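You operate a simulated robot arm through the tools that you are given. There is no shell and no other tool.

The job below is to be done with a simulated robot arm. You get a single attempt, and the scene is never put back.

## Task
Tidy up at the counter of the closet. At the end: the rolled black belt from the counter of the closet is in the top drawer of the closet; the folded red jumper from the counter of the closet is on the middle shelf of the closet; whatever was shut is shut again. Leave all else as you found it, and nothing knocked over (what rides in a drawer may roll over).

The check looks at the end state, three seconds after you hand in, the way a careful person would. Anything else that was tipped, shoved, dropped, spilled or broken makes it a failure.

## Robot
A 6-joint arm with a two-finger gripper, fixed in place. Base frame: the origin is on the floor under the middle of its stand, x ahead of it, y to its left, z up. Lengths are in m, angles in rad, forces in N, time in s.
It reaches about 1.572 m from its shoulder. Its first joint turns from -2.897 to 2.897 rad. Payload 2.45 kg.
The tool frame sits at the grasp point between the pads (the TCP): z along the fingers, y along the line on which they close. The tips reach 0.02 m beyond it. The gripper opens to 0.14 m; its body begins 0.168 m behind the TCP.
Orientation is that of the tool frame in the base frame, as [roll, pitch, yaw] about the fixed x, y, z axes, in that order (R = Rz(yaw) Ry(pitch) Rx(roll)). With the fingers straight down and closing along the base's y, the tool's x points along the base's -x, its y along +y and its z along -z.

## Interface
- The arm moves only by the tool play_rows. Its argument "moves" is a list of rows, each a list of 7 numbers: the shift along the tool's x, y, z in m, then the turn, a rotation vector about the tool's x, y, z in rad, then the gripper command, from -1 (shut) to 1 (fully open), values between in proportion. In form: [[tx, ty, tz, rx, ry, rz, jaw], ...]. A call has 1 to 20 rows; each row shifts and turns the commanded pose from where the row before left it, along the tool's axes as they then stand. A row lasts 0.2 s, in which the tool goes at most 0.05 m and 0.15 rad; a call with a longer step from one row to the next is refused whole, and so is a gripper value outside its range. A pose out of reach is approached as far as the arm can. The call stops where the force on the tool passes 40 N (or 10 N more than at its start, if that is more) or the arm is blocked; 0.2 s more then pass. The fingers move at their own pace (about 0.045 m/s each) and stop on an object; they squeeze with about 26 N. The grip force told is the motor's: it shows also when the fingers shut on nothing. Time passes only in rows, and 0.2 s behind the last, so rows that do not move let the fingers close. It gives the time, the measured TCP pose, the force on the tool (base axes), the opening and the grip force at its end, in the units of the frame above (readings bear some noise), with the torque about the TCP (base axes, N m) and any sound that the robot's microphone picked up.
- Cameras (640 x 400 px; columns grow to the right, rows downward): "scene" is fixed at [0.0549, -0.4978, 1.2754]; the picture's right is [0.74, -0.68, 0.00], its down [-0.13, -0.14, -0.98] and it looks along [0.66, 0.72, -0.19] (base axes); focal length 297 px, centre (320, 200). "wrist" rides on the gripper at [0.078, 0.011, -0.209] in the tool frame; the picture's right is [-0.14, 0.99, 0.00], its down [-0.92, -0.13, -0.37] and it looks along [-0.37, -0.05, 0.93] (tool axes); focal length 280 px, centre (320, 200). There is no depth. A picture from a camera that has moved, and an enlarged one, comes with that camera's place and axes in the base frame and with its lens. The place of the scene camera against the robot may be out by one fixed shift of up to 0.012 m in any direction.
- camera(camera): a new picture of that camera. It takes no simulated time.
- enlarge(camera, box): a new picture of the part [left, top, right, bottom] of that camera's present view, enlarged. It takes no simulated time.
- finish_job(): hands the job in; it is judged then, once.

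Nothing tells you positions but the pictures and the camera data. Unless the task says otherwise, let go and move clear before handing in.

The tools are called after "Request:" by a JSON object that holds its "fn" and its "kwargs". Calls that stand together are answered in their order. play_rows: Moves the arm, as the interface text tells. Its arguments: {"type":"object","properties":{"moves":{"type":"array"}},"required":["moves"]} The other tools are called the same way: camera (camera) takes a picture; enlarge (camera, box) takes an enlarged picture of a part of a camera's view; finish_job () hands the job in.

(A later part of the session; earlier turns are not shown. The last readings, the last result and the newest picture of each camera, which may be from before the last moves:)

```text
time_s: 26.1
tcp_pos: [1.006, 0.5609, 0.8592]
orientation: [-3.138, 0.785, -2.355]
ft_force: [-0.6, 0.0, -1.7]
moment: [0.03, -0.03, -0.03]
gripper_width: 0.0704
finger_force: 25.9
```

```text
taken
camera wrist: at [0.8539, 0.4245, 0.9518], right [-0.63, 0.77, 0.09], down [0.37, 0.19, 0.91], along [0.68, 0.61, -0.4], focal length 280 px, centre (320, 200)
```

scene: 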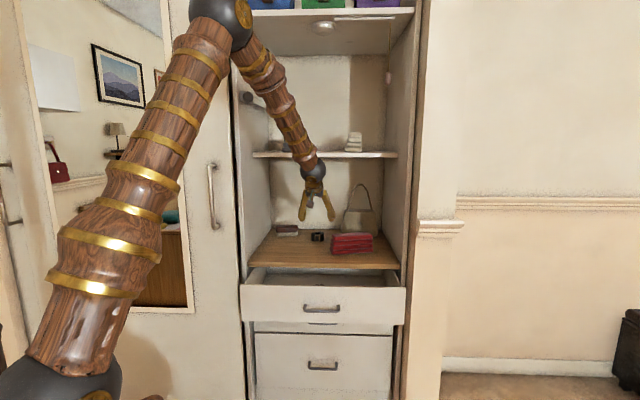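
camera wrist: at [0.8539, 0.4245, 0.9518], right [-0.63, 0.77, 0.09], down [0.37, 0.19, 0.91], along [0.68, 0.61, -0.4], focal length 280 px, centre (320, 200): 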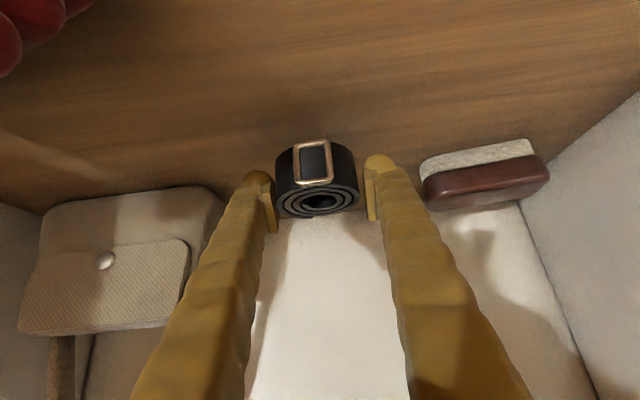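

The belt came up with the gripper. Now I'll back out along the tool axis.

Request:
{"fn": "play_rows", "kwargs": {"moves": [[0, 0, -0.045, 0, 0, 0, -1], [0, 0, -0.045, 0, 0, 0, -1], [0, 0, -0.045, 0, 0, 0, -1], [0, 0, -0.045, 0, 0, 0, -1], [0, 0, -0.045, 0, 0, 0, -1], [0, 0, -0.045, 0, 0, 0, -1], [0, 0, -0.045, 0, 0, 0, -1], [0, 0, -0.045, 0, 0, 0, -1], [0, 0, -0.045, 0, 0, 0, -1]]}}

Request:
{"fn": "camera", "kwargs": {"camera": "scene"}}

Request:
{"fn": "camera", "kwargs": {"camera": "wrist"}}

```text
time_s: 28.1
tcp_pos: [0.8024, 0.3585, 1.1438]
orientation: [-3.137, 0.784, -2.357]
ft_force: [-0.8, 0.1, -0.7]
moment: [-0.01, -0.02, -0.06]
gripper_width: 0.0705
finger_force: 25.8
```

```text
taken
```

scene: 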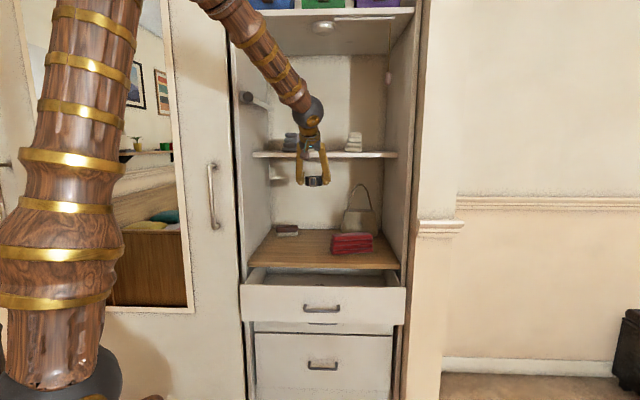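

```text
taken
camera wrist: at [0.6504, 0.2235, 1.2372], right [-0.63, 0.77, 0.1], down [0.37, 0.19, 0.91], along [0.68, 0.61, -0.4], focal length 280 px, centre (320, 200)
```

wrist: 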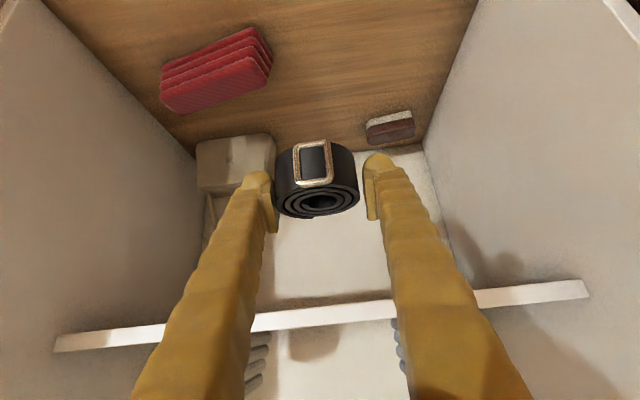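

The belt is out over the drawer area. I'll steepen the gripper to about 65° and move above the free front-left part of the drawer.

Request:
{"fn": "play_rows", "kwargs": {"moves": [[0, 0, 0, 0, 0.1163, 0, -1], [0, 0, 0, 0, 0.1163, 0, -1], [0, 0, 0, 0, 0.1163, 0, -1], [0.0261, 0.01565, 0.0327, 0, 0, 0, -1], [0.0261, 0.01565, 0.0327, 0, 0, 0, -1], [0.0261, 0.01565, 0.0327, 0, 0, 0, -1], [0.0261, 0.01565, 0.0327, 0, 0, 0, -1], [0.0261, 0.01565, 0.0327, 0, 0, 0, -1], [0.0261, 0.01565, 0.0327, 0, 0, 0, -1], [0, 0, 0, 0, 0, 0, -1]]}}

Request:
{"fn": "camera", "kwargs": {"camera": "scene"}}

Request:
{"fn": "camera", "kwargs": {"camera": "wrist"}}

```text
time_s: 30.3
tcp_pos: [0.6949, 0.3831, 0.9012]
orientation: [-3.137, 0.436, -2.357]
ft_force: [0.1, 0.6, -0.5]
moment: [0.01, -0.03, 0.0]
gripper_width: 0.0704
finger_force: 25.8
```

```text
taken
```

scene: 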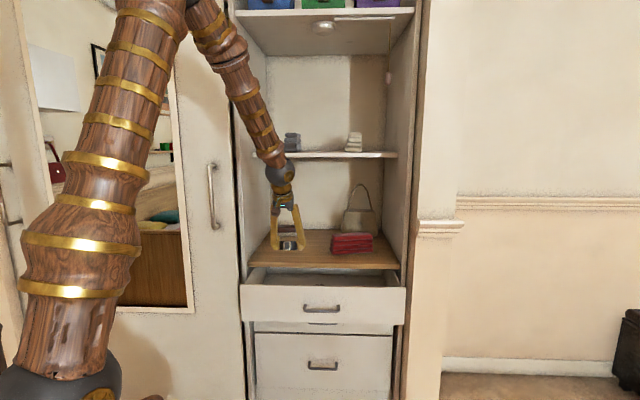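

```text
taken
camera wrist: at [0.5738, 0.2784, 1.0575], right [-0.61, 0.79, 0.06], down [0.57, 0.39, 0.72], along [0.55, 0.47, -0.69], focal length 280 px, centre (320, 200)
```

wrist: 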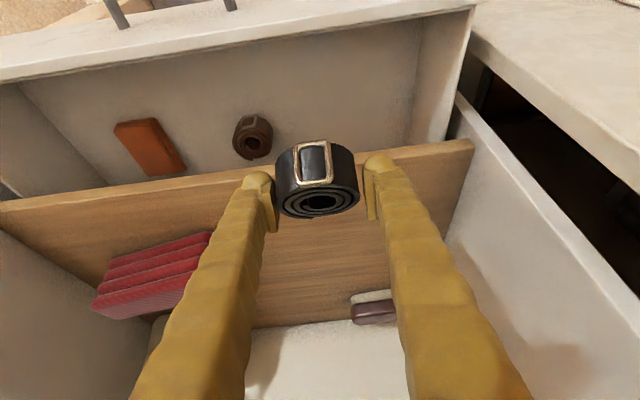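

The belt hangs over the free part of the drawer, clear of the brown belt and the wallet. Lowering it in.

Request:
{"fn": "play_rows", "kwargs": {"moves": [[0.0196, 0, 0.0421, 0, 0, 0, -1], [0.0196, 0, 0.0421, 0, 0, 0, -1], [0.0196, 0, 0.0421, 0, 0, 0, -1], [0.0098, 0, 0.021, 0, 0, 0, -1], [0.0049, 0, 0.0105, 0, 0, 0, -1], [0, 0, 0, 0, 0, 0, -1]]}}

Request:
{"fn": "camera", "kwargs": {"camera": "wrist"}}

Request:
{"fn": "enlarge", "kwargs": {"camera": "scene", "box": [230, 180, 420, 330]}}

```text
time_s: 31.7
tcp_pos: [0.6957, 0.3826, 0.7275]
orientation: [-3.138, 0.436, -2.355]
ft_force: [0.0, -0.1, -0.9]
moment: [0.03, 0.02, 0.02]
gripper_width: 0.0704
finger_force: 26.3
```

```text
taken
camera wrist: at [0.5739, 0.2783, 0.8843], right [-0.61, 0.79, 0.06], down [0.57, 0.39, 0.72], along [0.55, 0.47, -0.69], focal length 280 px, centre (320, 200)
```

wrist: 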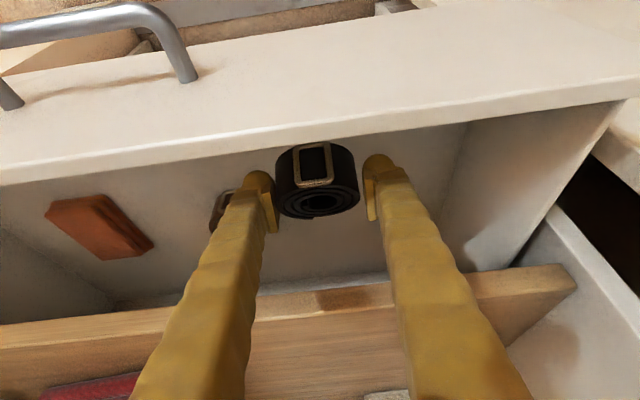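

```text
2.67 times, centred on (325, 255) of scene
camera zoom: at [0.0549, -0.4978, 1.2754], right [0.74, -0.68, 0.0], down [-0.13, -0.14, -0.98], along [0.66, 0.72, -0.19], focal length 792 px, centre (307, 53)
```

zoom: 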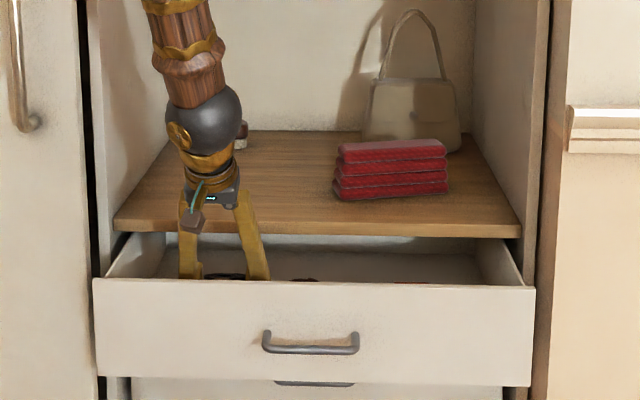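

The belt is inside the drawer, still just above its floor. I'll lower a little more and then release.

Request:
{"fn": "play_rows", "kwargs": {"moves": [[0.0025, 0, 0.0054, 0, 0, 0, -1], [0.0025, 0, 0.0054, 0, 0, 0, -1], [0.0025, 0, 0.0054, 0, 0, 0, -1], [0.0025, 0, 0.0054, 0, 0, 0, -1]]}}

Request:
{"fn": "camera", "kwargs": {"camera": "wrist"}}

```text
time_s: 32.7
tcp_pos: [0.6958, 0.3832, 0.7045]
orientation: [-3.137, 0.437, -2.355]
ft_force: [-0.5, 0.6, -1.7]
moment: [0.05, 0.0, 0.05]
gripper_width: 0.0701
finger_force: 25.9
```

```text
taken
camera wrist: at [0.5742, 0.2783, 0.8603], right [-0.61, 0.79, 0.06], down [0.57, 0.39, 0.72], along [0.55, 0.47, -0.69], focal length 280 px, centre (320, 200)
```

wrist: 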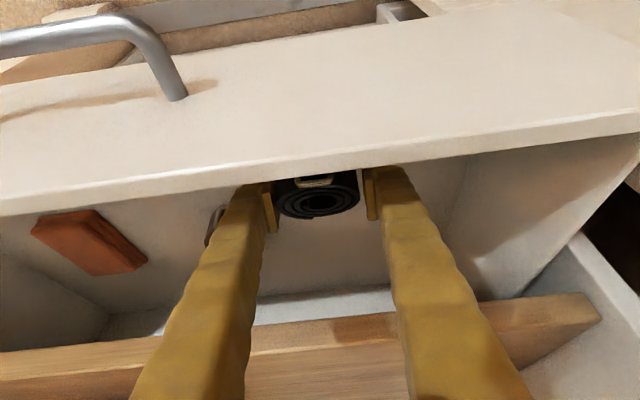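

No contact yet and only a short drop remains. Opening the fingers to set the belt down.

Request:
{"fn": "play_rows", "kwargs": {"moves": [[0, 0, 0, 0, 0, 0, 0.3], [0, 0, 0, 0, 0, 0, 0.5], [0, 0, 0, 0, 0, 0, 0.5], [0, 0, 0, 0, 0, 0, 0.5], [-0.0098, 0, -0.021, 0, 0, 0, 0.5], [-0.0196, 0, -0.0421, 0, 0, 0, 0.5], [-0.0196, 0, -0.0421, 0, 0, 0, 0.5], [-0.0196, 0, -0.0421, 0, 0, 0, 0.5]]}}

Request:
{"fn": "camera", "kwargs": {"camera": "wrist"}}

Request:
{"fn": "camera", "kwargs": {"camera": "scene"}}

```text
time_s: 34.5
tcp_pos: [0.6952, 0.3839, 0.866]
orientation: [3.141, 0.437, -2.364]
ft_force: [0.2, -0.1, 0.1]
moment: [0.1, -0.03, 0.03]
gripper_width: 0.1048
finger_force: 0.0
```

```text
taken
camera wrist: at [0.5734, 0.2805, 1.0222], right [-0.61, 0.79, 0.06], down [0.57, 0.38, 0.72], along [0.55, 0.47, -0.69], focal length 280 px, centre (320, 200)
```

wrist: 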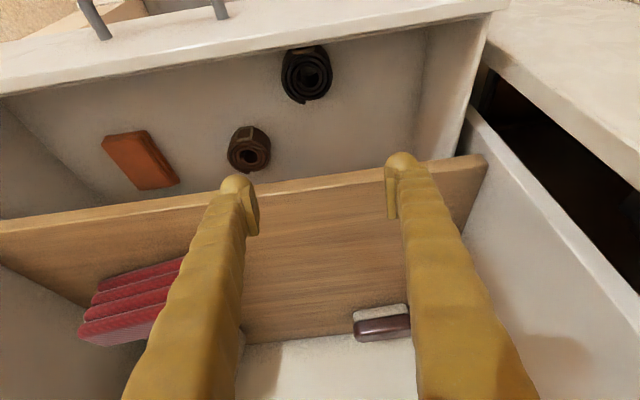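

```text
taken
```

scene: 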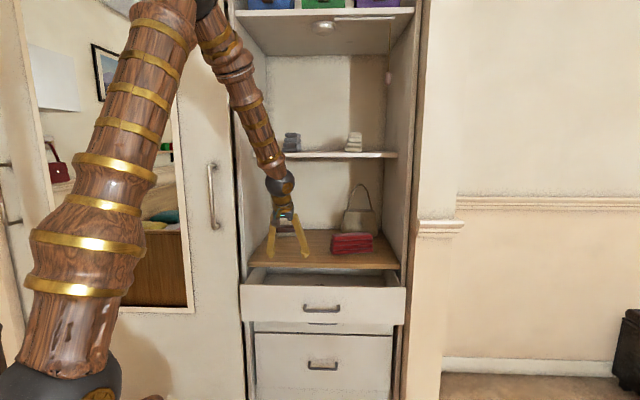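

The black belt now lies flat in the drawer beside the brown one. Next I'll close the fingers, swing back in front of the drawer and level the gripper to push it shut.

Request:
{"fn": "play_rows", "kwargs": {"moves": [[0.0129, -0.0329, -0.0271, 0, 0, 0, 0.2], [0.0129, -0.0329, -0.0271, 0, 0, 0, 0], [0.0129, -0.0329, -0.0271, 0, 0, 0, -0.5], [0.0129, -0.0329, -0.0271, 0, 0, 0, -1], [0.0129, -0.0329, -0.0271, 0, 0, 0, -1], [0.0129, -0.0329, -0.0271, 0, 0, 0, -1], [0.0129, -0.0329, -0.0271, 0, 0, 0, -1], [0, 0, 0, 0, -0.1406, 0, -1], [0, 0, 0, 0, -0.1406, 0, -1], [0, 0, 0, 0, -0.1406, 0, -1], [0, 0, 0, 0, -0.1406, 0, -1], [0, 0, 0, 0, -0.1406, 0, -1], [0, 0, 0, 0, -0.1406, 0, -1], [0, 0, 0, 0, -0.1406, 0, -1]]}}

Request:
{"fn": "camera", "kwargs": {"camera": "scene"}}

Request:
{"fn": "camera", "kwargs": {"camera": "wrist"}}

```text
time_s: 37.5
tcp_pos: [0.742, 0.1044, 1.0007]
orientation: [-3.116, 1.422, -2.332]
ft_force: [0.1, -0.2, -0.5]
moment: [0.0, 0.01, -0.03]
gripper_width: 0.0
finger_force: 25.4
```

```text
taken
```

scene: 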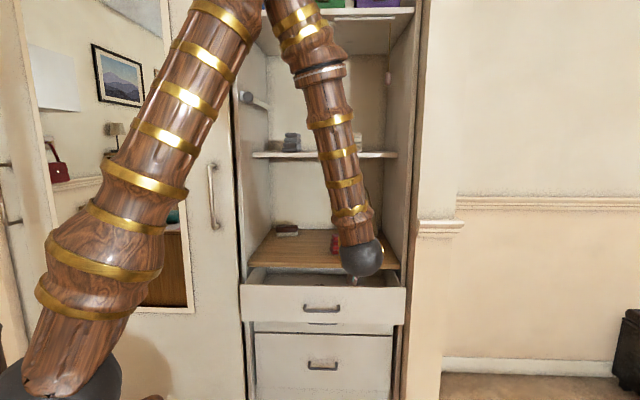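

```text
taken
camera wrist: at [0.5801, -0.0408, 0.9539], right [-0.69, 0.72, 0.13], down [-0.07, -0.25, 0.97], along [0.72, 0.65, 0.22], focal length 280 px, centre (320, 200)
```

wrist: 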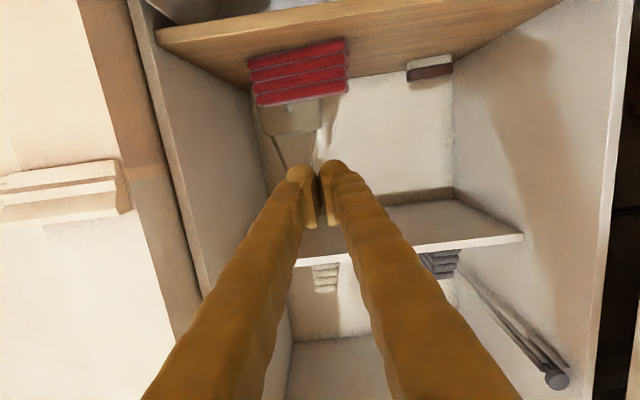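

I'm in front of the open drawer, to the right of its handle. Descending to mid-height of the drawer front.

Request:
{"fn": "play_rows", "kwargs": {"moves": [[0.0417, 0, 0.0053, 0, 0, 0, -1], [0.0417, 0, 0.0053, 0, 0, 0, -1], [0.0417, 0, 0.0053, 0, 0, 0, -1], [0.0417, 0, 0.0053, 0, 0, 0, -1], [0.0417, 0, 0.0053, 0, 0, 0, -1], [0.0417, 0, 0.0053, 0, 0, 0, -1], [0.0417, 0, 0.0053, 0, 0, 0, -1], [0, 0, 0, 0, 0, 0, -1]]}}

Request:
{"fn": "camera", "kwargs": {"camera": "wrist"}}

Request:
{"fn": "camera", "kwargs": {"camera": "scene"}}

```text
time_s: 39.3
tcp_pos: [0.8425, 0.0661, 0.8289]
orientation: [3.006, 1.409, -2.482]
ft_force: [0.5, -0.5, -0.5]
moment: [-0.01, 0.0, 0.0]
gripper_width: 0.0
finger_force: 26.5
out of reach, approached as far as the arm can: row 2, 3, 4, 5, 6, 7
```

```text
taken
camera wrist: at [0.6799, -0.0814, 0.7854], right [-0.69, 0.71, 0.16], down [-0.05, -0.26, 0.96], along [0.72, 0.66, 0.21], focal length 280 px, centre (320, 200)
```

wrist: 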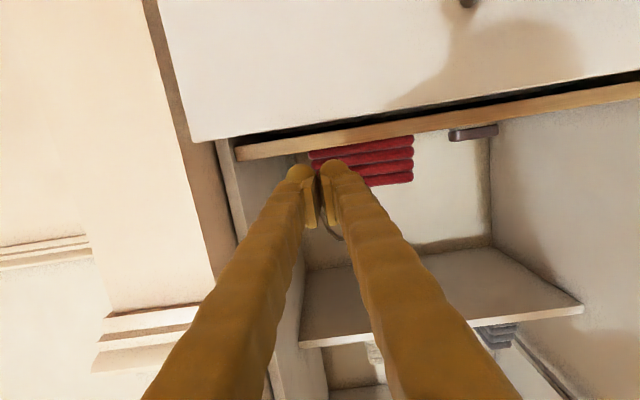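

```text
taken
```

scene: 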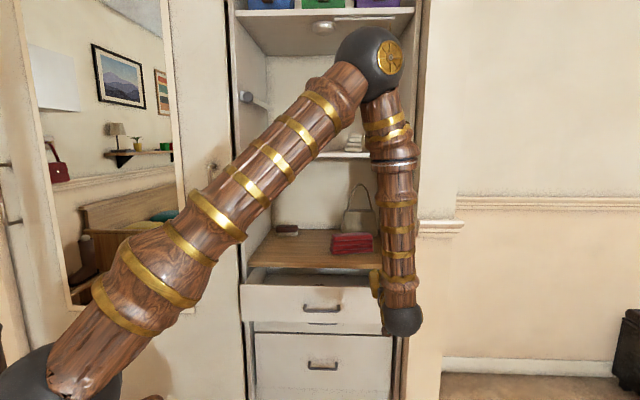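

In this wrist orientation the arm can't get low enough there. I'll rise a little and roll the gripper 90° to the orientation that reached the handle before.

Request:
{"fn": "play_rows", "kwargs": {"moves": [[-0.045, 0, -0.02, 0, 0, 0, -1], [0, 0, 0, 0, 0, 0.1428, -1], [0, 0, 0, 0, 0, 0.1428, -1], [0, 0, 0, 0, 0, 0.1428, -1], [0, 0, 0, 0, 0, 0.1428, -1], [0, 0, 0, 0, 0, 0.1428, -1], [0, 0, 0, 0, 0, 0.1428, -1], [0, 0, 0, 0, 0, 0.1428, -1], [0, 0, 0, 0, 0, 0.1428, -1], [0, 0, 0, 0, 0, 0.1428, -1], [0, 0, 0, 0, 0, 0.1428, -1], [0, 0, 0, 0, 0, 0.1428, -1]]}}

Request:
{"fn": "camera", "kwargs": {"camera": "wrist"}}

Request:
{"fn": "camera", "kwargs": {"camera": "scene"}}

```text
time_s: 41.9
tcp_pos: [0.832, 0.0564, 0.8789]
orientation: [1.722, 0.001, 2.353]
ft_force: [0.3, -0.4, -0.6]
moment: [0.02, 0.01, 0.0]
gripper_width: 0.0
finger_force: 25.9
```

```text
taken
camera wrist: at [0.6314, -0.0325, 0.9183], right [0.2, 0.01, 0.98], down [0.38, -0.92, -0.07], along [0.9, 0.39, -0.19], focal length 280 px, centre (320, 200)
```

wrist: 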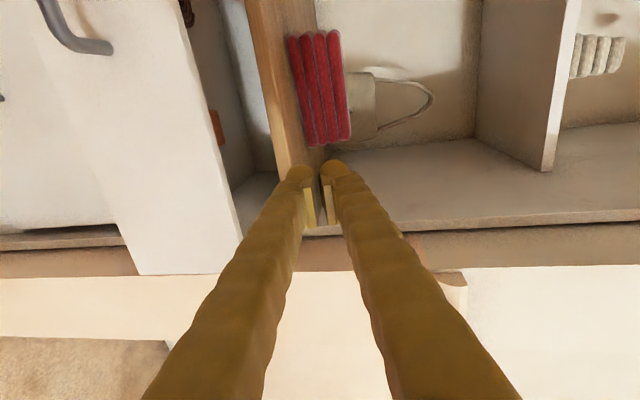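

```text
taken
```

scene: 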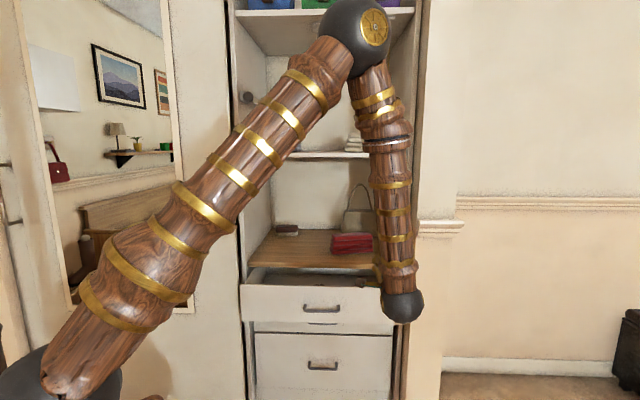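

The gripper is re-rolled now. I'll shift left a bit and descend in front of the drawer face, right of the handle.

Request:
{"fn": "play_rows", "kwargs": {"moves": [[0.0328, -0.0014, -0.0092, 0, 0, 0, -1], [0.0328, -0.0014, -0.0092, 0, 0, 0, -1], [0.0328, -0.0014, -0.0092, 0, 0, 0, -1], [0, -0.043, 0.0066, 0, 0, 0, -1], [0, -0.043, 0.0066, 0, 0, 0, -1], [0, -0.043, 0.0066, 0, 0, 0, -1], [0, -0.043, 0.0066, 0, 0, 0, -1], [0, 0, 0, 0, 0, 0, -1]]}}

Request:
{"fn": "camera", "kwargs": {"camera": "wrist"}}

Request:
{"fn": "camera", "kwargs": {"camera": "scene"}}

```text
time_s: 43.7
tcp_pos: [0.743, 0.1069, 0.7015]
orientation: [1.719, 0.004, 2.355]
ft_force: [-0.6, 0.0, 0.4]
moment: [0.01, -0.01, 0.02]
gripper_width: 0.0
finger_force: 26.3
```

```text
taken
camera wrist: at [0.5424, 0.0172, 0.7429], right [0.2, 0.01, 0.98], down [0.38, -0.92, -0.07], along [0.9, 0.39, -0.19], focal length 280 px, centre (320, 200)
```

wrist: 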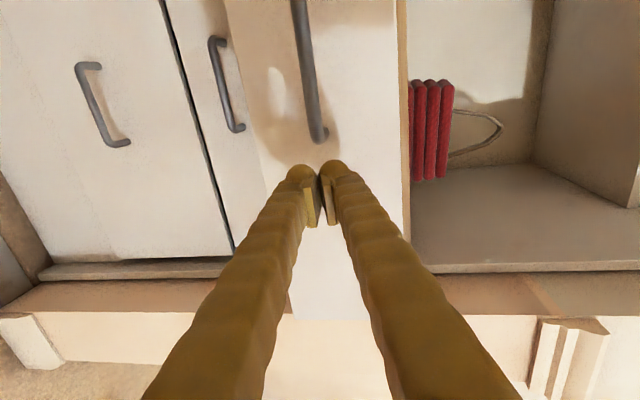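

```text
taken
```

scene: 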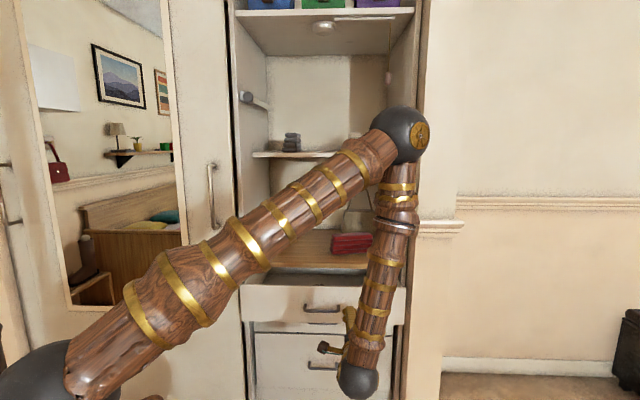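

The closed fingertips face the drawer front, right of the handle. Pushing it gently inward.

Request:
{"fn": "play_rows", "kwargs": {"moves": [[0, 0.003, 0.0198, 0, 0, 0, -1], [0, 0.003, 0.0198, 0, 0, 0, -1], [0, 0.003, 0.0198, 0, 0, 0, -1], [0, 0.003, 0.0198, 0, 0, 0, -1], [0, 0.003, 0.0198, 0, 0, 0, -1], [0, 0.003, 0.0198, 0, 0, 0, -1]]}}

Request:
{"fn": "camera", "kwargs": {"camera": "wrist"}}

Request:
{"fn": "camera", "kwargs": {"camera": "scene"}}

```text
time_s: 45.1
tcp_pos: [0.8298, 0.1918, 0.7018]
orientation: [1.721, 0.004, 2.354]
ft_force: [-0.2, 0.0, 0.1]
moment: [-0.01, -0.03, 0.02]
gripper_width: 0.0
finger_force: 26.6
```

```text
taken
camera wrist: at [0.6276, 0.1026, 0.7438], right [0.2, 0.01, 0.98], down [0.38, -0.92, -0.07], along [0.9, 0.39, -0.19], focal length 280 px, centre (320, 200)
```

wrist: 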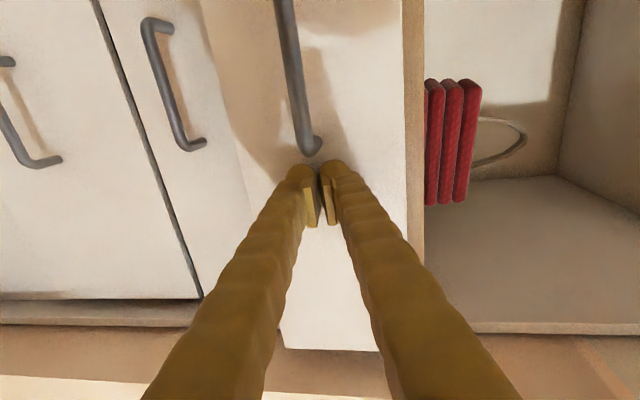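

```text
taken
```

scene: 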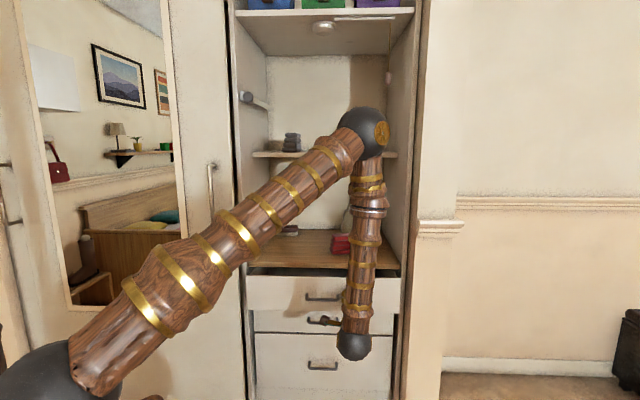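

The drawer is moving in. I'll continue until it's shut.

Request:
{"fn": "play_rows", "kwargs": {"moves": [[0, 0.003, 0.0198, 0, 0, 0, -1], [0, 0.003, 0.0198, 0, 0, 0, -1], [0, 0.003, 0.0198, 0, 0, 0, -1], [0, 0.0022, 0.0148, 0, 0, 0, -1], [0, 0.0015, 0.0099, 0, 0, 0, -1], [0, 0.0008, 0.005, 0, 0, 0, -1], [0, 0.0008, 0.005, 0, 0, 0, -1]]}}

Request:
{"fn": "camera", "kwargs": {"camera": "wrist"}}

Request:
{"fn": "enlarge", "kwargs": {"camera": "scene", "box": [230, 220, 420, 380]}}

```text
time_s: 46.6
tcp_pos: [0.8925, 0.2556, 0.7024]
orientation: [1.72, 0.0, 2.354]
ft_force: [-10.0, -7.9, 3.9]
moment: [0.16, -0.11, 0.06]
gripper_width: 0.0
finger_force: 25.6
stopped in row 7: the force on the tool passed its limit at 60 N (the readings are from after the stop); the commanded pose is now the measured one
```

```text
taken
camera wrist: at [0.691, 0.1662, 0.7444], right [0.2, 0.01, 0.98], down [0.38, -0.92, -0.07], along [0.9, 0.38, -0.19], focal length 280 px, centre (320, 200)
```

wrist: 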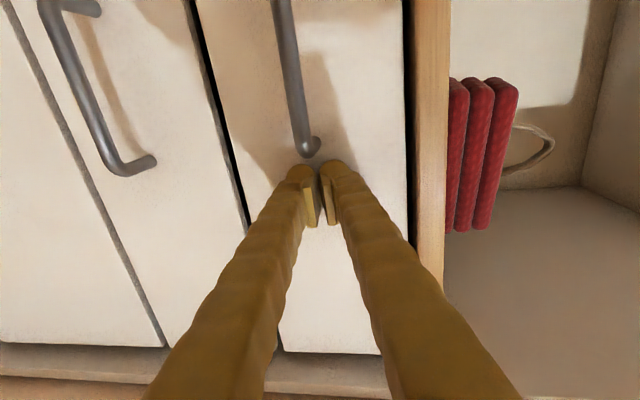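

```text
2.50 times, centred on (325, 300) of scene
camera zoom: at [0.0549, -0.4978, 1.2754], right [0.74, -0.68, 0.0], down [-0.13, -0.14, -0.98], along [0.66, 0.72, -0.19], focal length 742 px, centre (308, -50)
```

zoom: 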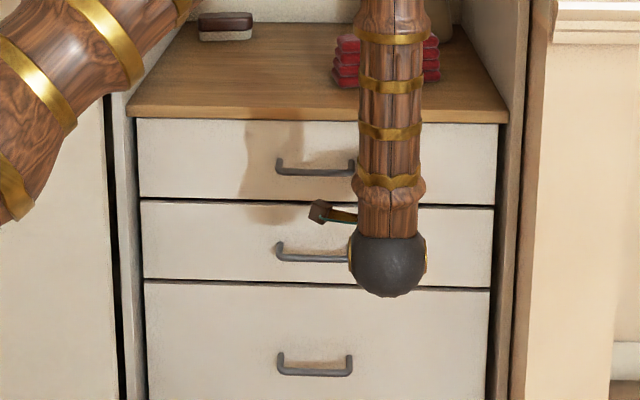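

The drawer hit its stop and appears flush. I'll back away, rise, and turn the gripper to point down again.

Request:
{"fn": "play_rows", "kwargs": {"moves": [[0, -0.0067, -0.0445, 0, 0, 0, -1], [0, -0.0067, -0.0445, 0, 0, 0, -1], [0, -0.0067, -0.0445, 0, 0, 0, -1], [0, 0.0445, -0.0068, 0, 0, 0, -0.5], [0, 0.0445, -0.0068, 0, 0, 0, -0.3], [0, 0.0396, -0.006, 0.149, 0, 0, -0.2], [0, 0.0382, -0.0118, 0.149, 0, 0, 0], [0, 0.036, -0.0174, 0.149, 0, 0, 0.2], [0, 0.033, -0.0226, 0.149, 0, 0, 0.3], [0, 0.0293, -0.0273, 0.149, 0, 0, 0.3], [0, 0.0249, -0.0313, 0.149, 0, 0, 0.3], [0, 0.0199, -0.0347, 0.149, 0, 0, 0.3], [0, 0.0145, -0.0373, 0.149, 0, 0, 0.3], [0, 0.0088, -0.039, 0.149, 0, 0, 0.3], [0, 0, 0, 0.079, 0, 0, 0.3], [0, 0, 0, 0, 0, 0, 0.3]]}}

Request:
{"fn": "camera", "kwargs": {"camera": "wrist"}}

Request:
{"fn": "camera", "kwargs": {"camera": "scene"}}

Request:
{"fn": "enlarge", "kwargs": {"camera": "scene", "box": [230, 220, 420, 380]}}

```text
time_s: 50.0
tcp_pos: [0.7966, 0.1594, 1.1515]
orientation: [-3.138, 0.004, 2.355]
ft_force: [0.5, 0.3, -0.3]
moment: [0.0, -0.01, 0.01]
gripper_width: 0.0913
finger_force: 0.1
```

```text
taken
camera wrist: at [0.7479, 0.2236, 1.361], right [0.8, 0.6, 0.0], down [0.56, -0.74, 0.37], along [0.22, -0.3, -0.93], focal length 280 px, centre (320, 200)
```

wrist: 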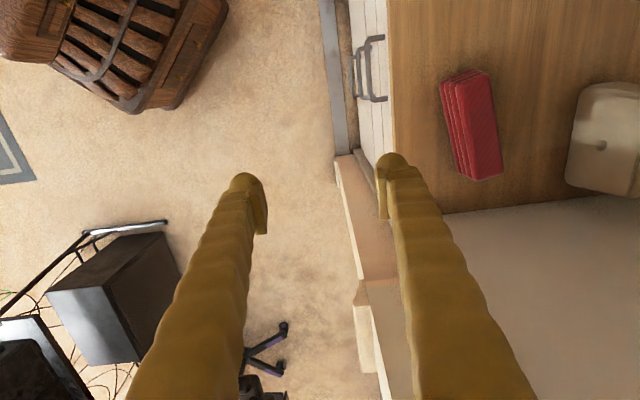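

```text
taken
```

scene: 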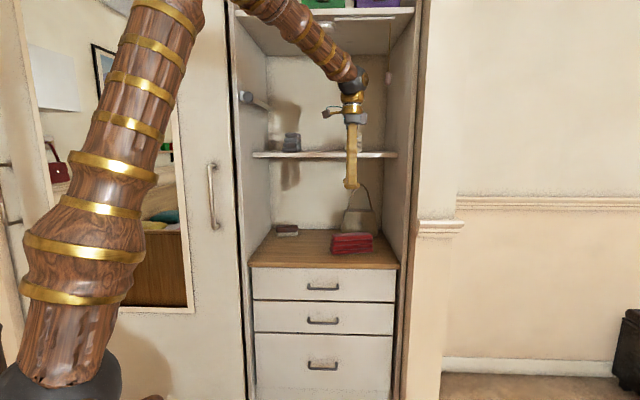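

```text
2.50 times, centred on (325, 300) of scene
camera zoom: at [0.0549, -0.4978, 1.2754], right [0.74, -0.68, 0.0], down [-0.13, -0.14, -0.98], along [0.66, 0.72, -0.19], focal length 742 px, centre (308, -50)
```

zoom: 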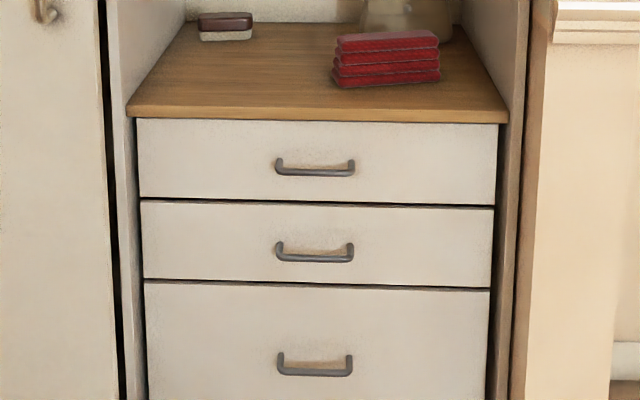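

The drawer is shut again, flush with the others. Now for the jumper: I'll enlarge the view from here to fix its place and yaw.

Request:
{"fn": "enlarge", "kwargs": {"camera": "wrist", "box": [420, 50, 520, 200]}}

Request:
{"fn": "enlarge", "kwargs": {"camera": "wrist", "box": [330, 0, 640, 220]}}

```text
2.67 times, centred on (470, 125) of wrist
camera zoom: at [0.7479, 0.2236, 1.361], right [0.8, 0.6, 0.0], down [0.56, -0.74, 0.37], along [0.22, -0.3, -0.93], focal length 748 px, centre (-80, 400)
```

zoom: 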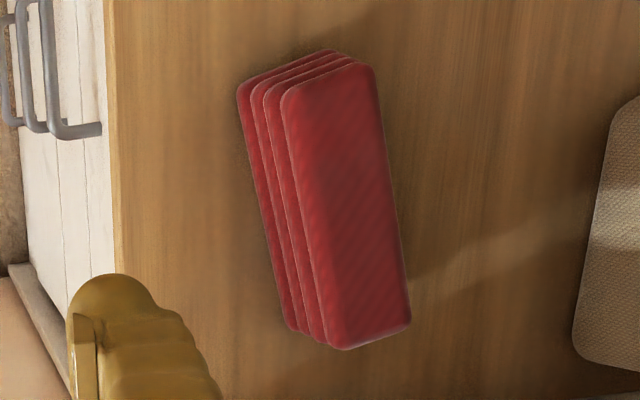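

```text
1.82 times, centred on (485, 110) of wrist
camera zoom: at [0.7479, 0.2236, 1.361], right [0.8, 0.6, 0.0], down [0.56, -0.74, 0.37], along [0.22, -0.3, -0.93], focal length 510 px, centre (20, 364)
```

zoom: 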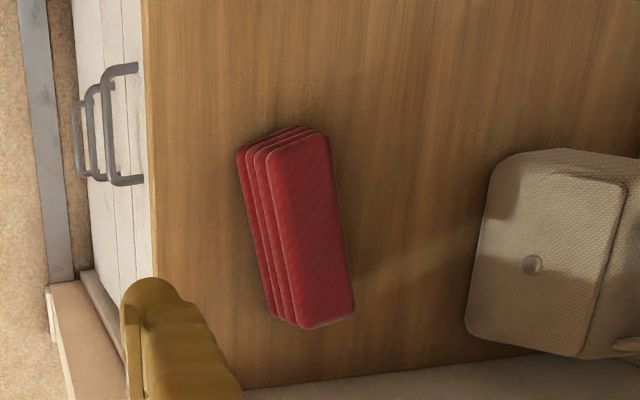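

The jumper is centred at about (u 0.949, w 0.477), turned about 13°, and is 0.056 deep and 0.178 long. Because of the shelf overhead I'll grip it from the left at a 45° lean, pads on its front and back faces. I'll set that orientation out here first.

Request:
{"fn": "play_rows", "kwargs": {"moves": [[0, 0, 0, 0, 0, -0.1143, 0.5], [0, 0, 0, 0, 0, -0.1143, 0.5], [0, 0, 0, 0, -0.131, 0, 0.5], [0, 0, 0, 0, -0.131, 0, 0.5], [0, 0, 0, 0, -0.131, 0, 0.5], [0, 0, 0, 0, -0.131, 0, 0.5], [0, 0, 0, 0, -0.131, 0, 0.5], [0, 0, 0, 0, -0.131, 0, 0.5], [0, 0, 0, 0, 0, 0, 0.5]]}}

Request:
{"fn": "camera", "kwargs": {"camera": "wrist"}}

Request:
{"fn": "camera", "kwargs": {"camera": "scene"}}

```text
time_s: 52.0
tcp_pos: [0.7956, 0.1604, 1.1542]
orientation: [-3.141, 0.788, 2.584]
ft_force: [-0.5, 0.5, 0.3]
moment: [0.0, -0.01, -0.02]
gripper_width: 0.1049
finger_force: 0.1
```

```text
taken
camera wrist: at [0.6284, 0.277, 1.2442], right [0.61, 0.79, 0.1], down [0.26, -0.31, 0.91], along [0.75, -0.53, -0.4], focal length 280 px, centre (320, 200)
```

wrist: 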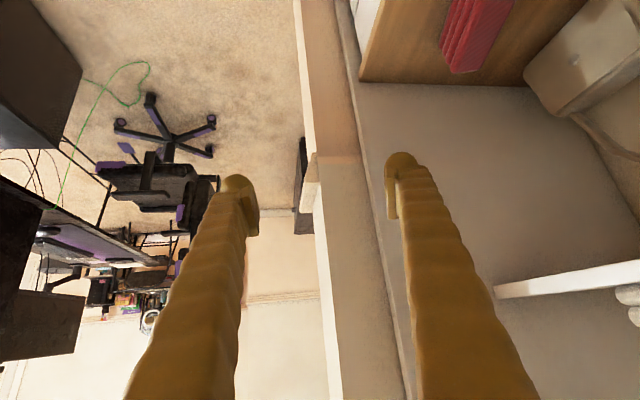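

```text
taken
```

scene: 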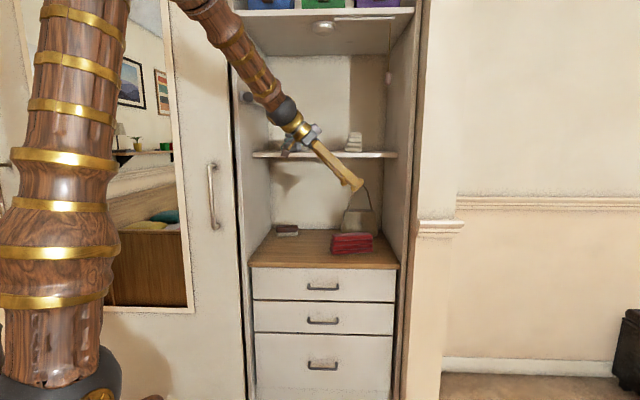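

The orientation is set. I'll move in toward a hover over the jumper and stop partway to check clearance from the shelf.

Request:
{"fn": "play_rows", "kwargs": {"moves": [[0.01114, 0.03245, 0.02679, 0, 0, 0, 0.5], [0.01114, 0.03245, 0.02679, 0, 0, 0, 0.5], [0.01114, 0.03245, 0.02679, 0, 0, 0, 0.5], [0.01114, 0.03245, 0.02679, 0, 0, 0, 0.5], [0.01114, 0.03245, 0.02679, 0, 0, 0, 0.5], [0.01114, 0.03245, 0.02679, 0, 0, 0, 0.5]]}}

Request:
{"fn": "camera", "kwargs": {"camera": "wrist"}}

Request:
{"fn": "camera", "kwargs": {"camera": "scene"}}

Request:
{"fn": "enlarge", "kwargs": {"camera": "scene", "box": [230, 120, 420, 270]}}

```text
time_s: 53.4
tcp_pos: [0.9576, 0.2906, 0.9929]
orientation: [-3.141, 0.788, 2.583]
ft_force: [-0.4, -0.4, 1.3]
moment: [0.04, 0.02, 0.02]
gripper_width: 0.1049
finger_force: 0.1
```

```text
taken
camera wrist: at [0.7893, 0.4075, 1.0841], right [0.61, 0.79, 0.1], down [0.26, -0.31, 0.91], along [0.75, -0.53, -0.4], focal length 280 px, centre (320, 200)
```

wrist: 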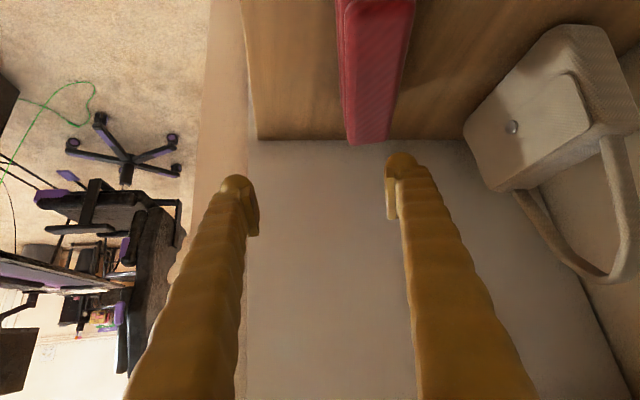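

```text
taken
```

scene: 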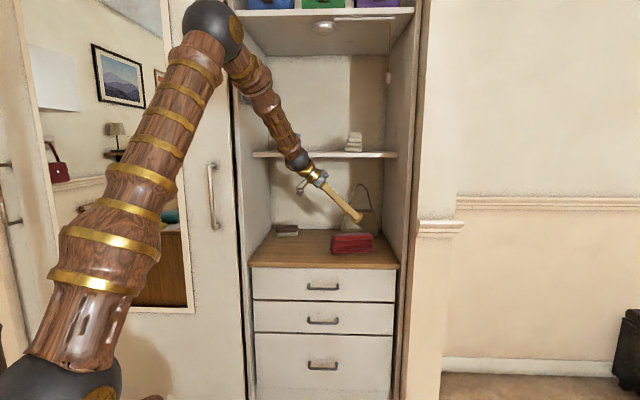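

```text
2.67 times, centred on (325, 195) of scene
camera zoom: at [0.0549, -0.4978, 1.2754], right [0.74, -0.68, 0.0], down [-0.13, -0.14, -0.98], along [0.66, 0.72, -0.19], focal length 792 px, centre (307, 213)
```

zoom: 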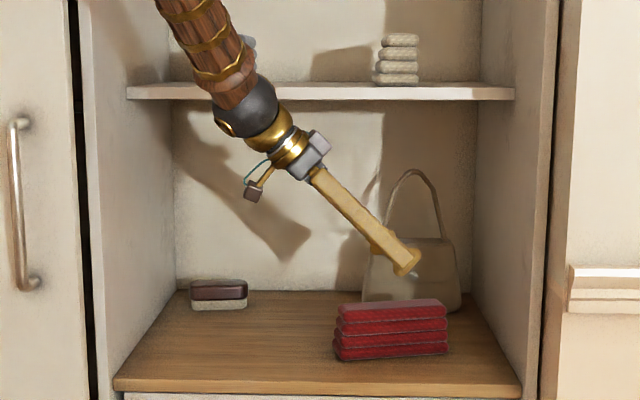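

Clearances look fine. I'll finish the move to hover over the jumper and check the alignment.

Request:
{"fn": "play_rows", "kwargs": {"moves": [[0.01114, 0.03245, 0.02679, 0, 0, 0, 0.5], [0.01114, 0.03245, 0.02679, 0, 0, 0, 0.5], [0, 0, 0, 0, 0, 0, 0.5]]}}

Request:
{"fn": "camera", "kwargs": {"camera": "wrist"}}

Request:
{"fn": "enlarge", "kwargs": {"camera": "scene", "box": [230, 120, 420, 270]}}

```text
time_s: 54.2
tcp_pos: [1.0103, 0.3336, 0.9393]
orientation: [-3.14, 0.788, 2.584]
ft_force: [-0.8, 0.1, 0.1]
moment: [-0.01, -0.03, -0.01]
gripper_width: 0.1051
finger_force: 0.0
```

```text
taken
camera wrist: at [0.8427, 0.4502, 1.0299], right [0.61, 0.79, 0.1], down [0.26, -0.31, 0.91], along [0.75, -0.53, -0.4], focal length 280 px, centre (320, 200)
```

wrist: 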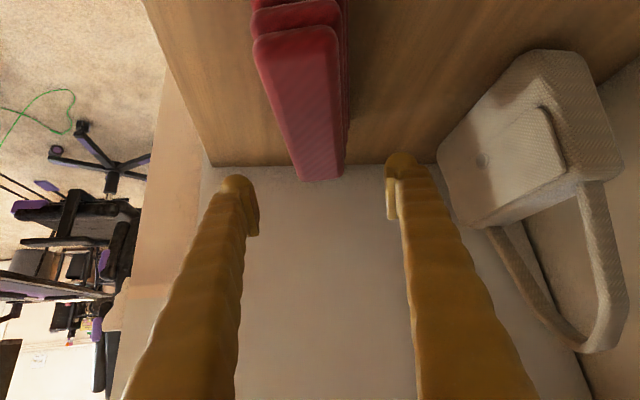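

```text
2.67 times, centred on (325, 195) of scene
camera zoom: at [0.0549, -0.4978, 1.2754], right [0.74, -0.68, 0.0], down [-0.13, -0.14, -0.98], along [0.66, 0.72, -0.19], focal length 792 px, centre (307, 213)
```

zoom: 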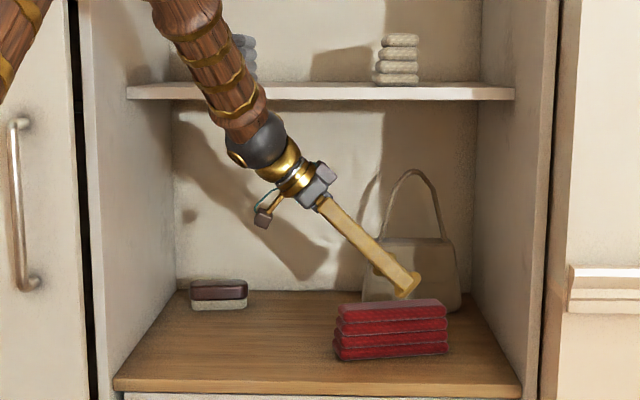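

The jumper is centred between the fingers and lined up with them. Now I'll lower straight down so the pads lie on its front and back faces.

Request:
{"fn": "play_rows", "kwargs": {"moves": [[0.0213, 0, 0.0212, 0, 0, 0, 0.5], [0.0213, 0, 0.0212, 0, 0, 0, 0.5], [0.0142, 0, 0.0141, 0, 0, 0, 0.5], [0.0142, 0, 0.0141, 0, 0, 0, 0.5], [0, 0, 0, 0, 0, 0, 0.5]]}}

Request:
{"fn": "camera", "kwargs": {"camera": "wrist"}}

Request:
{"fn": "enlarge", "kwargs": {"camera": "scene", "box": [230, 120, 420, 270]}}

```text
time_s: 55.4
tcp_pos: [1.0093, 0.3336, 0.8375]
orientation: [-3.14, 0.787, 2.585]
ft_force: [-0.9, 0.4, 1.0]
moment: [0.02, 0.0, -0.01]
gripper_width: 0.1052
finger_force: 0.0
```

```text
taken
camera wrist: at [0.8423, 0.4504, 0.9292], right [0.61, 0.79, 0.1], down [0.26, -0.31, 0.91], along [0.75, -0.53, -0.4], focal length 280 px, centre (320, 200)
```

wrist: 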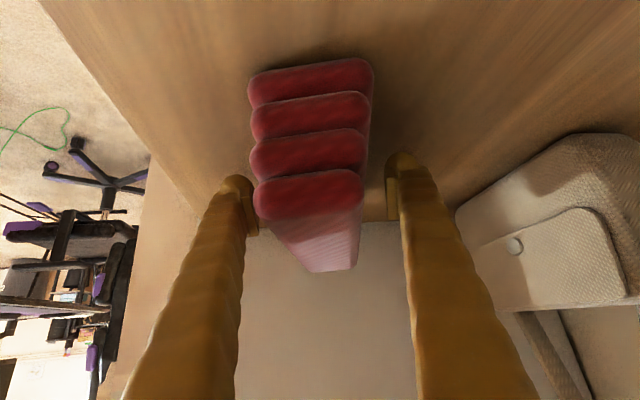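

```text
2.67 times, centred on (325, 195) of scene
camera zoom: at [0.0549, -0.4978, 1.2754], right [0.74, -0.68, 0.0], down [-0.13, -0.14, -0.98], along [0.66, 0.72, -0.19], focal length 792 px, centre (307, 213)
```

zoom: 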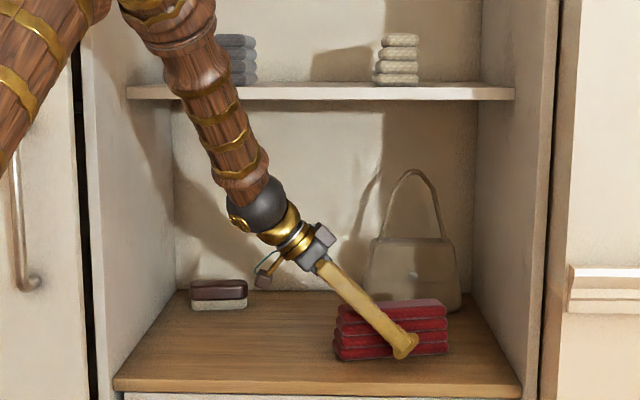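

The pads straddle the jumper at mid-height. Closing on it.

Request:
{"fn": "play_rows", "kwargs": {"moves": [[0, 0, 0, 0, 0, 0, 0], [0, 0, 0, 0, 0, 0, -0.3], [0, 0, 0, 0, 0, 0, -1], [0, 0, 0, 0, 0, 0, -1], [0, 0, 0, 0, 0, 0, -1], [0, 0, 0, 0, 0, 0, -1]]}}

Request:
{"fn": "camera", "kwargs": {"camera": "wrist"}}

```text
time_s: 56.8
tcp_pos: [1.0101, 0.3334, 0.8376]
orientation: [-3.139, 0.788, 2.583]
ft_force: [-1.9, 0.2, 5.0]
moment: [0.11, 0.23, 0.39]
gripper_width: 0.0748
finger_force: 26.7
```

```text
taken
camera wrist: at [0.8424, 0.4504, 0.9296], right [0.61, 0.79, 0.1], down [0.26, -0.31, 0.91], along [0.75, -0.53, -0.4], focal length 280 px, centre (320, 200)
```

wrist: 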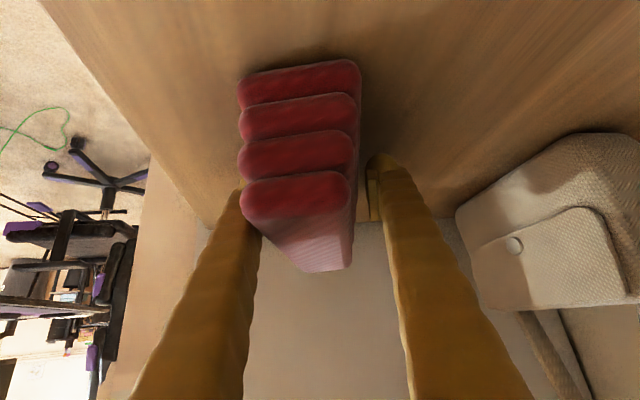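

It's gripped at 75 mm. I'll lift slightly to check that the hold is good.

Request:
{"fn": "play_rows", "kwargs": {"moves": [[-0.0071, 0, -0.0071, 0, 0, 0, -1], [-0.0107, 0, -0.0106, 0, 0, 0, -1], [0, 0, 0, 0, 0, 0, -1]]}}

Request:
{"fn": "camera", "kwargs": {"camera": "wrist"}}

Request:
{"fn": "enlarge", "kwargs": {"camera": "scene", "box": [230, 120, 420, 270]}}

```text
time_s: 57.6
tcp_pos: [1.0094, 0.3327, 0.8636]
orientation: [-3.14, 0.788, 2.583]
ft_force: [-0.4, 0.0, -2.8]
moment: [0.0, 0.0, 0.0]
gripper_width: 0.0747
finger_force: 25.9
```

```text
taken
camera wrist: at [0.8419, 0.4503, 0.9549], right [0.61, 0.79, 0.1], down [0.26, -0.31, 0.91], along [0.75, -0.53, -0.4], focal length 280 px, centre (320, 200)
```

wrist: 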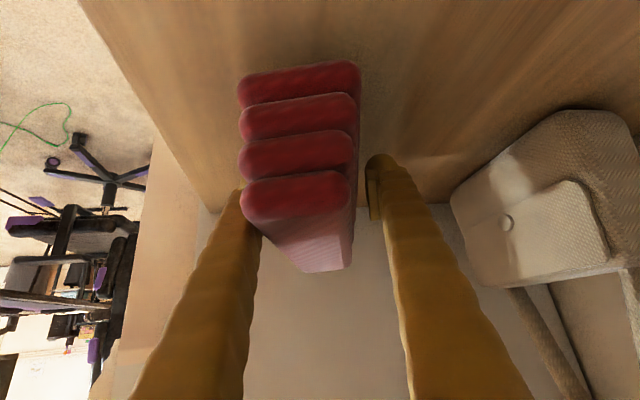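

```text
2.67 times, centred on (325, 195) of scene
camera zoom: at [0.0549, -0.4978, 1.2754], right [0.74, -0.68, 0.0], down [-0.13, -0.14, -0.98], along [0.66, 0.72, -0.19], focal length 792 px, centre (307, 213)
```

zoom: 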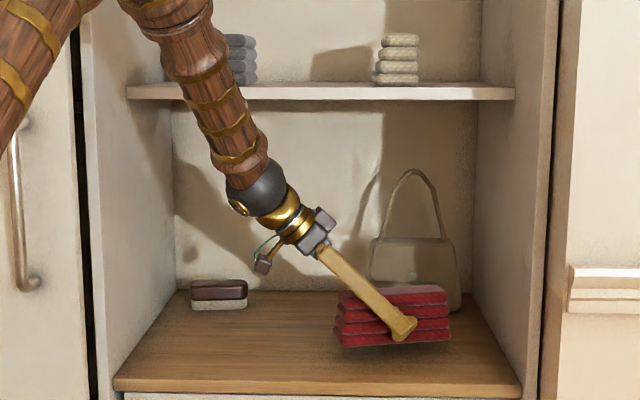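

The jumper is securely off the counter. I'll lift it clear and back out of the closet along the way I came.

Request:
{"fn": "play_rows", "kwargs": {"moves": [[-0.0269, 0, -0.0268, 0, 0, 0, -1], [-0.0269, 0, -0.0268, 0, 0, 0, -1], [-0.01114, -0.03245, -0.02679, 0, 0, 0, -1], [-0.01114, -0.03245, -0.02679, 0, 0, 0, -1], [-0.01114, -0.03245, -0.02679, 0, 0, 0, -1], [-0.01114, -0.03245, -0.02679, 0, 0, 0, -1], [-0.01114, -0.03245, -0.02679, 0, 0, 0, -1], [-0.01114, -0.03245, -0.02679, 0, 0, 0, -1], [-0.01114, -0.03245, -0.02679, 0, 0, 0, -1], [-0.01114, -0.03245, -0.02679, 0, 0, 0, -1]]}}

Request:
{"fn": "camera", "kwargs": {"camera": "scene"}}

Request:
{"fn": "camera", "kwargs": {"camera": "wrist"}}

```text
time_s: 59.8
tcp_pos: [0.7945, 0.1601, 1.1539]
orientation: [-3.137, 0.787, 2.586]
ft_force: [0.5, -1.0, -3.6]
moment: [-0.04, -0.05, -0.04]
gripper_width: 0.0747
finger_force: 26.4
```

```text
taken
```

scene: 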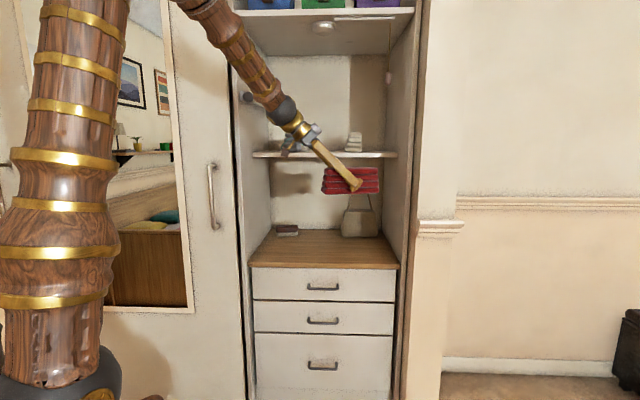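

```text
taken
camera wrist: at [0.6279, 0.2774, 1.2449], right [0.61, 0.79, 0.1], down [0.26, -0.31, 0.91], along [0.75, -0.53, -0.4], focal length 280 px, centre (320, 200)
```

wrist: 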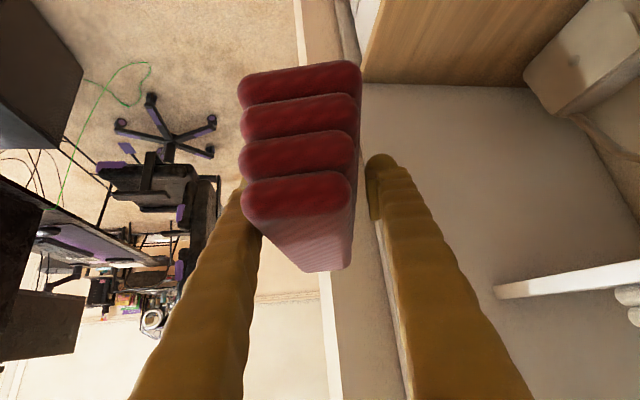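

The jumper rides firmly in the grip, out in front of the closet. Now I'll swing the gripper about the vertical so it points straight into the closet, with the jumper's long side going in depth-wise.

Request:
{"fn": "play_rows", "kwargs": {"moves": [[0, 0, 0, -0.1057, 0, -0.1052, -1], [0, 0, 0, -0.1057, 0, -0.1052, -1], [0, 0, 0, -0.1057, 0, -0.1052, -1], [0, 0, 0, -0.1057, 0, -0.1052, -1], [0, 0, 0, -0.1057, 0, -0.1052, -1], [0, 0, 0, -0.1057, 0, -0.1052, -1], [0, 0, 0, -0.1057, 0, -0.1052, -1], [0, 0, 0, -0.1057, 0, -0.1052, -1], [0, 0, 0, -0.1057, 0, -0.1052, -1], [0, 0, 0, 0, 0, 0, -1]]}}

Request:
{"fn": "camera", "kwargs": {"camera": "scene"}}

Request:
{"fn": "camera", "kwargs": {"camera": "wrist"}}

```text
time_s: 62.0
tcp_pos: [0.7958, 0.1595, 1.1537]
orientation: [-3.141, 0.788, -2.356]
ft_force: [-1.3, -0.1, -2.6]
moment: [0.01, -0.01, -0.01]
gripper_width: 0.0747
finger_force: 26.2
```

```text
taken
```

scene: 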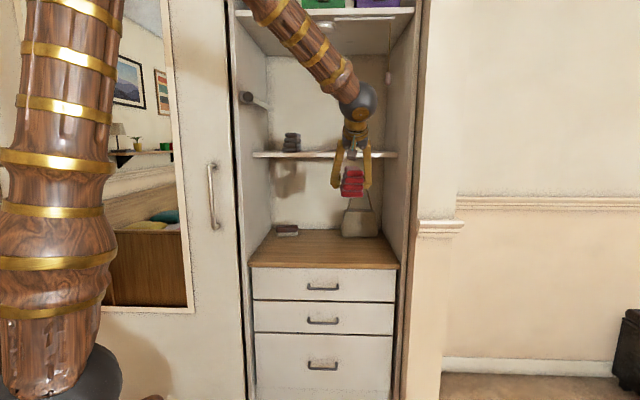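

```text
taken
camera wrist: at [0.6438, 0.0241, 1.2456], right [-0.63, 0.77, 0.1], down [0.36, 0.18, 0.91], along [0.68, 0.61, -0.4], focal length 280 px, centre (320, 200)
```

wrist: 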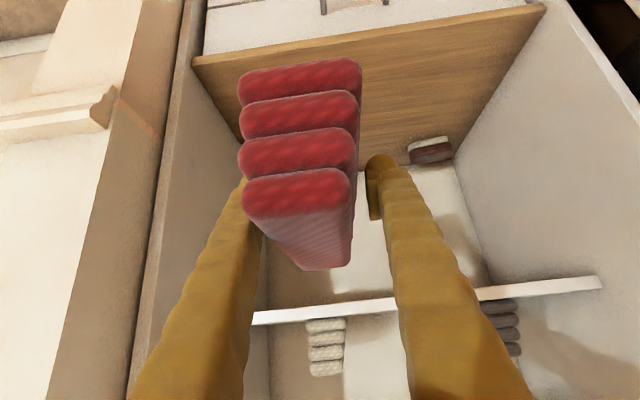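

The jumper now points into the closet. I'll raise it above shelf height and centre it on the gap between the grey and beige stacks.

Request:
{"fn": "play_rows", "kwargs": {"moves": [[-0.0269, 0.0211, -0.0268, 0, 0, 0, -1], [-0.0269, 0.0211, -0.0268, 0, 0, 0, -1], [-0.0269, 0.0211, -0.0268, 0, 0, 0, -1], [-0.0269, 0.0211, -0.0268, 0, 0, 0, -1], [-0.0269, 0.0211, -0.0268, 0, 0, 0, -1], [0, 0, 0, 0, 0, 0, -1]]}}

Request:
{"fn": "camera", "kwargs": {"camera": "scene"}}

Request:
{"fn": "camera", "kwargs": {"camera": "wrist"}}

```text
time_s: 63.4
tcp_pos: [0.7209, 0.2347, 1.3447]
orientation: [3.14, 0.788, -2.359]
ft_force: [0.0, -0.6, -2.4]
moment: [0.02, -0.03, 0.0]
gripper_width: 0.0748
finger_force: 25.8
```

```text
taken
```

scene: 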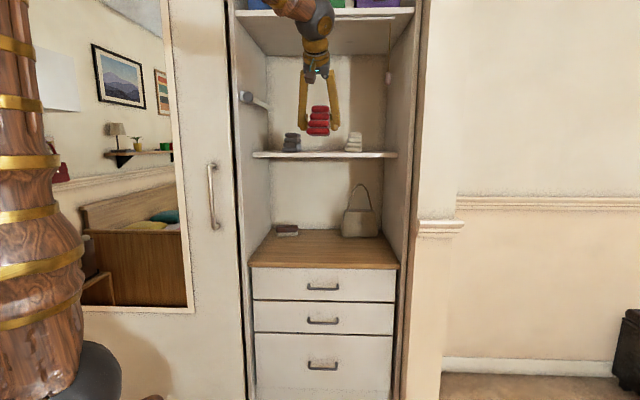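

```text
taken
camera wrist: at [0.568, 0.0991, 1.4355], right [-0.63, 0.77, 0.1], down [0.37, 0.18, 0.91], along [0.68, 0.61, -0.4], focal length 280 px, centre (320, 200)
```

wrist: 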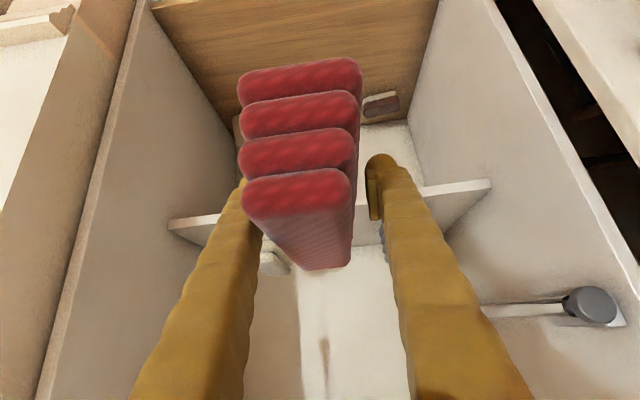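

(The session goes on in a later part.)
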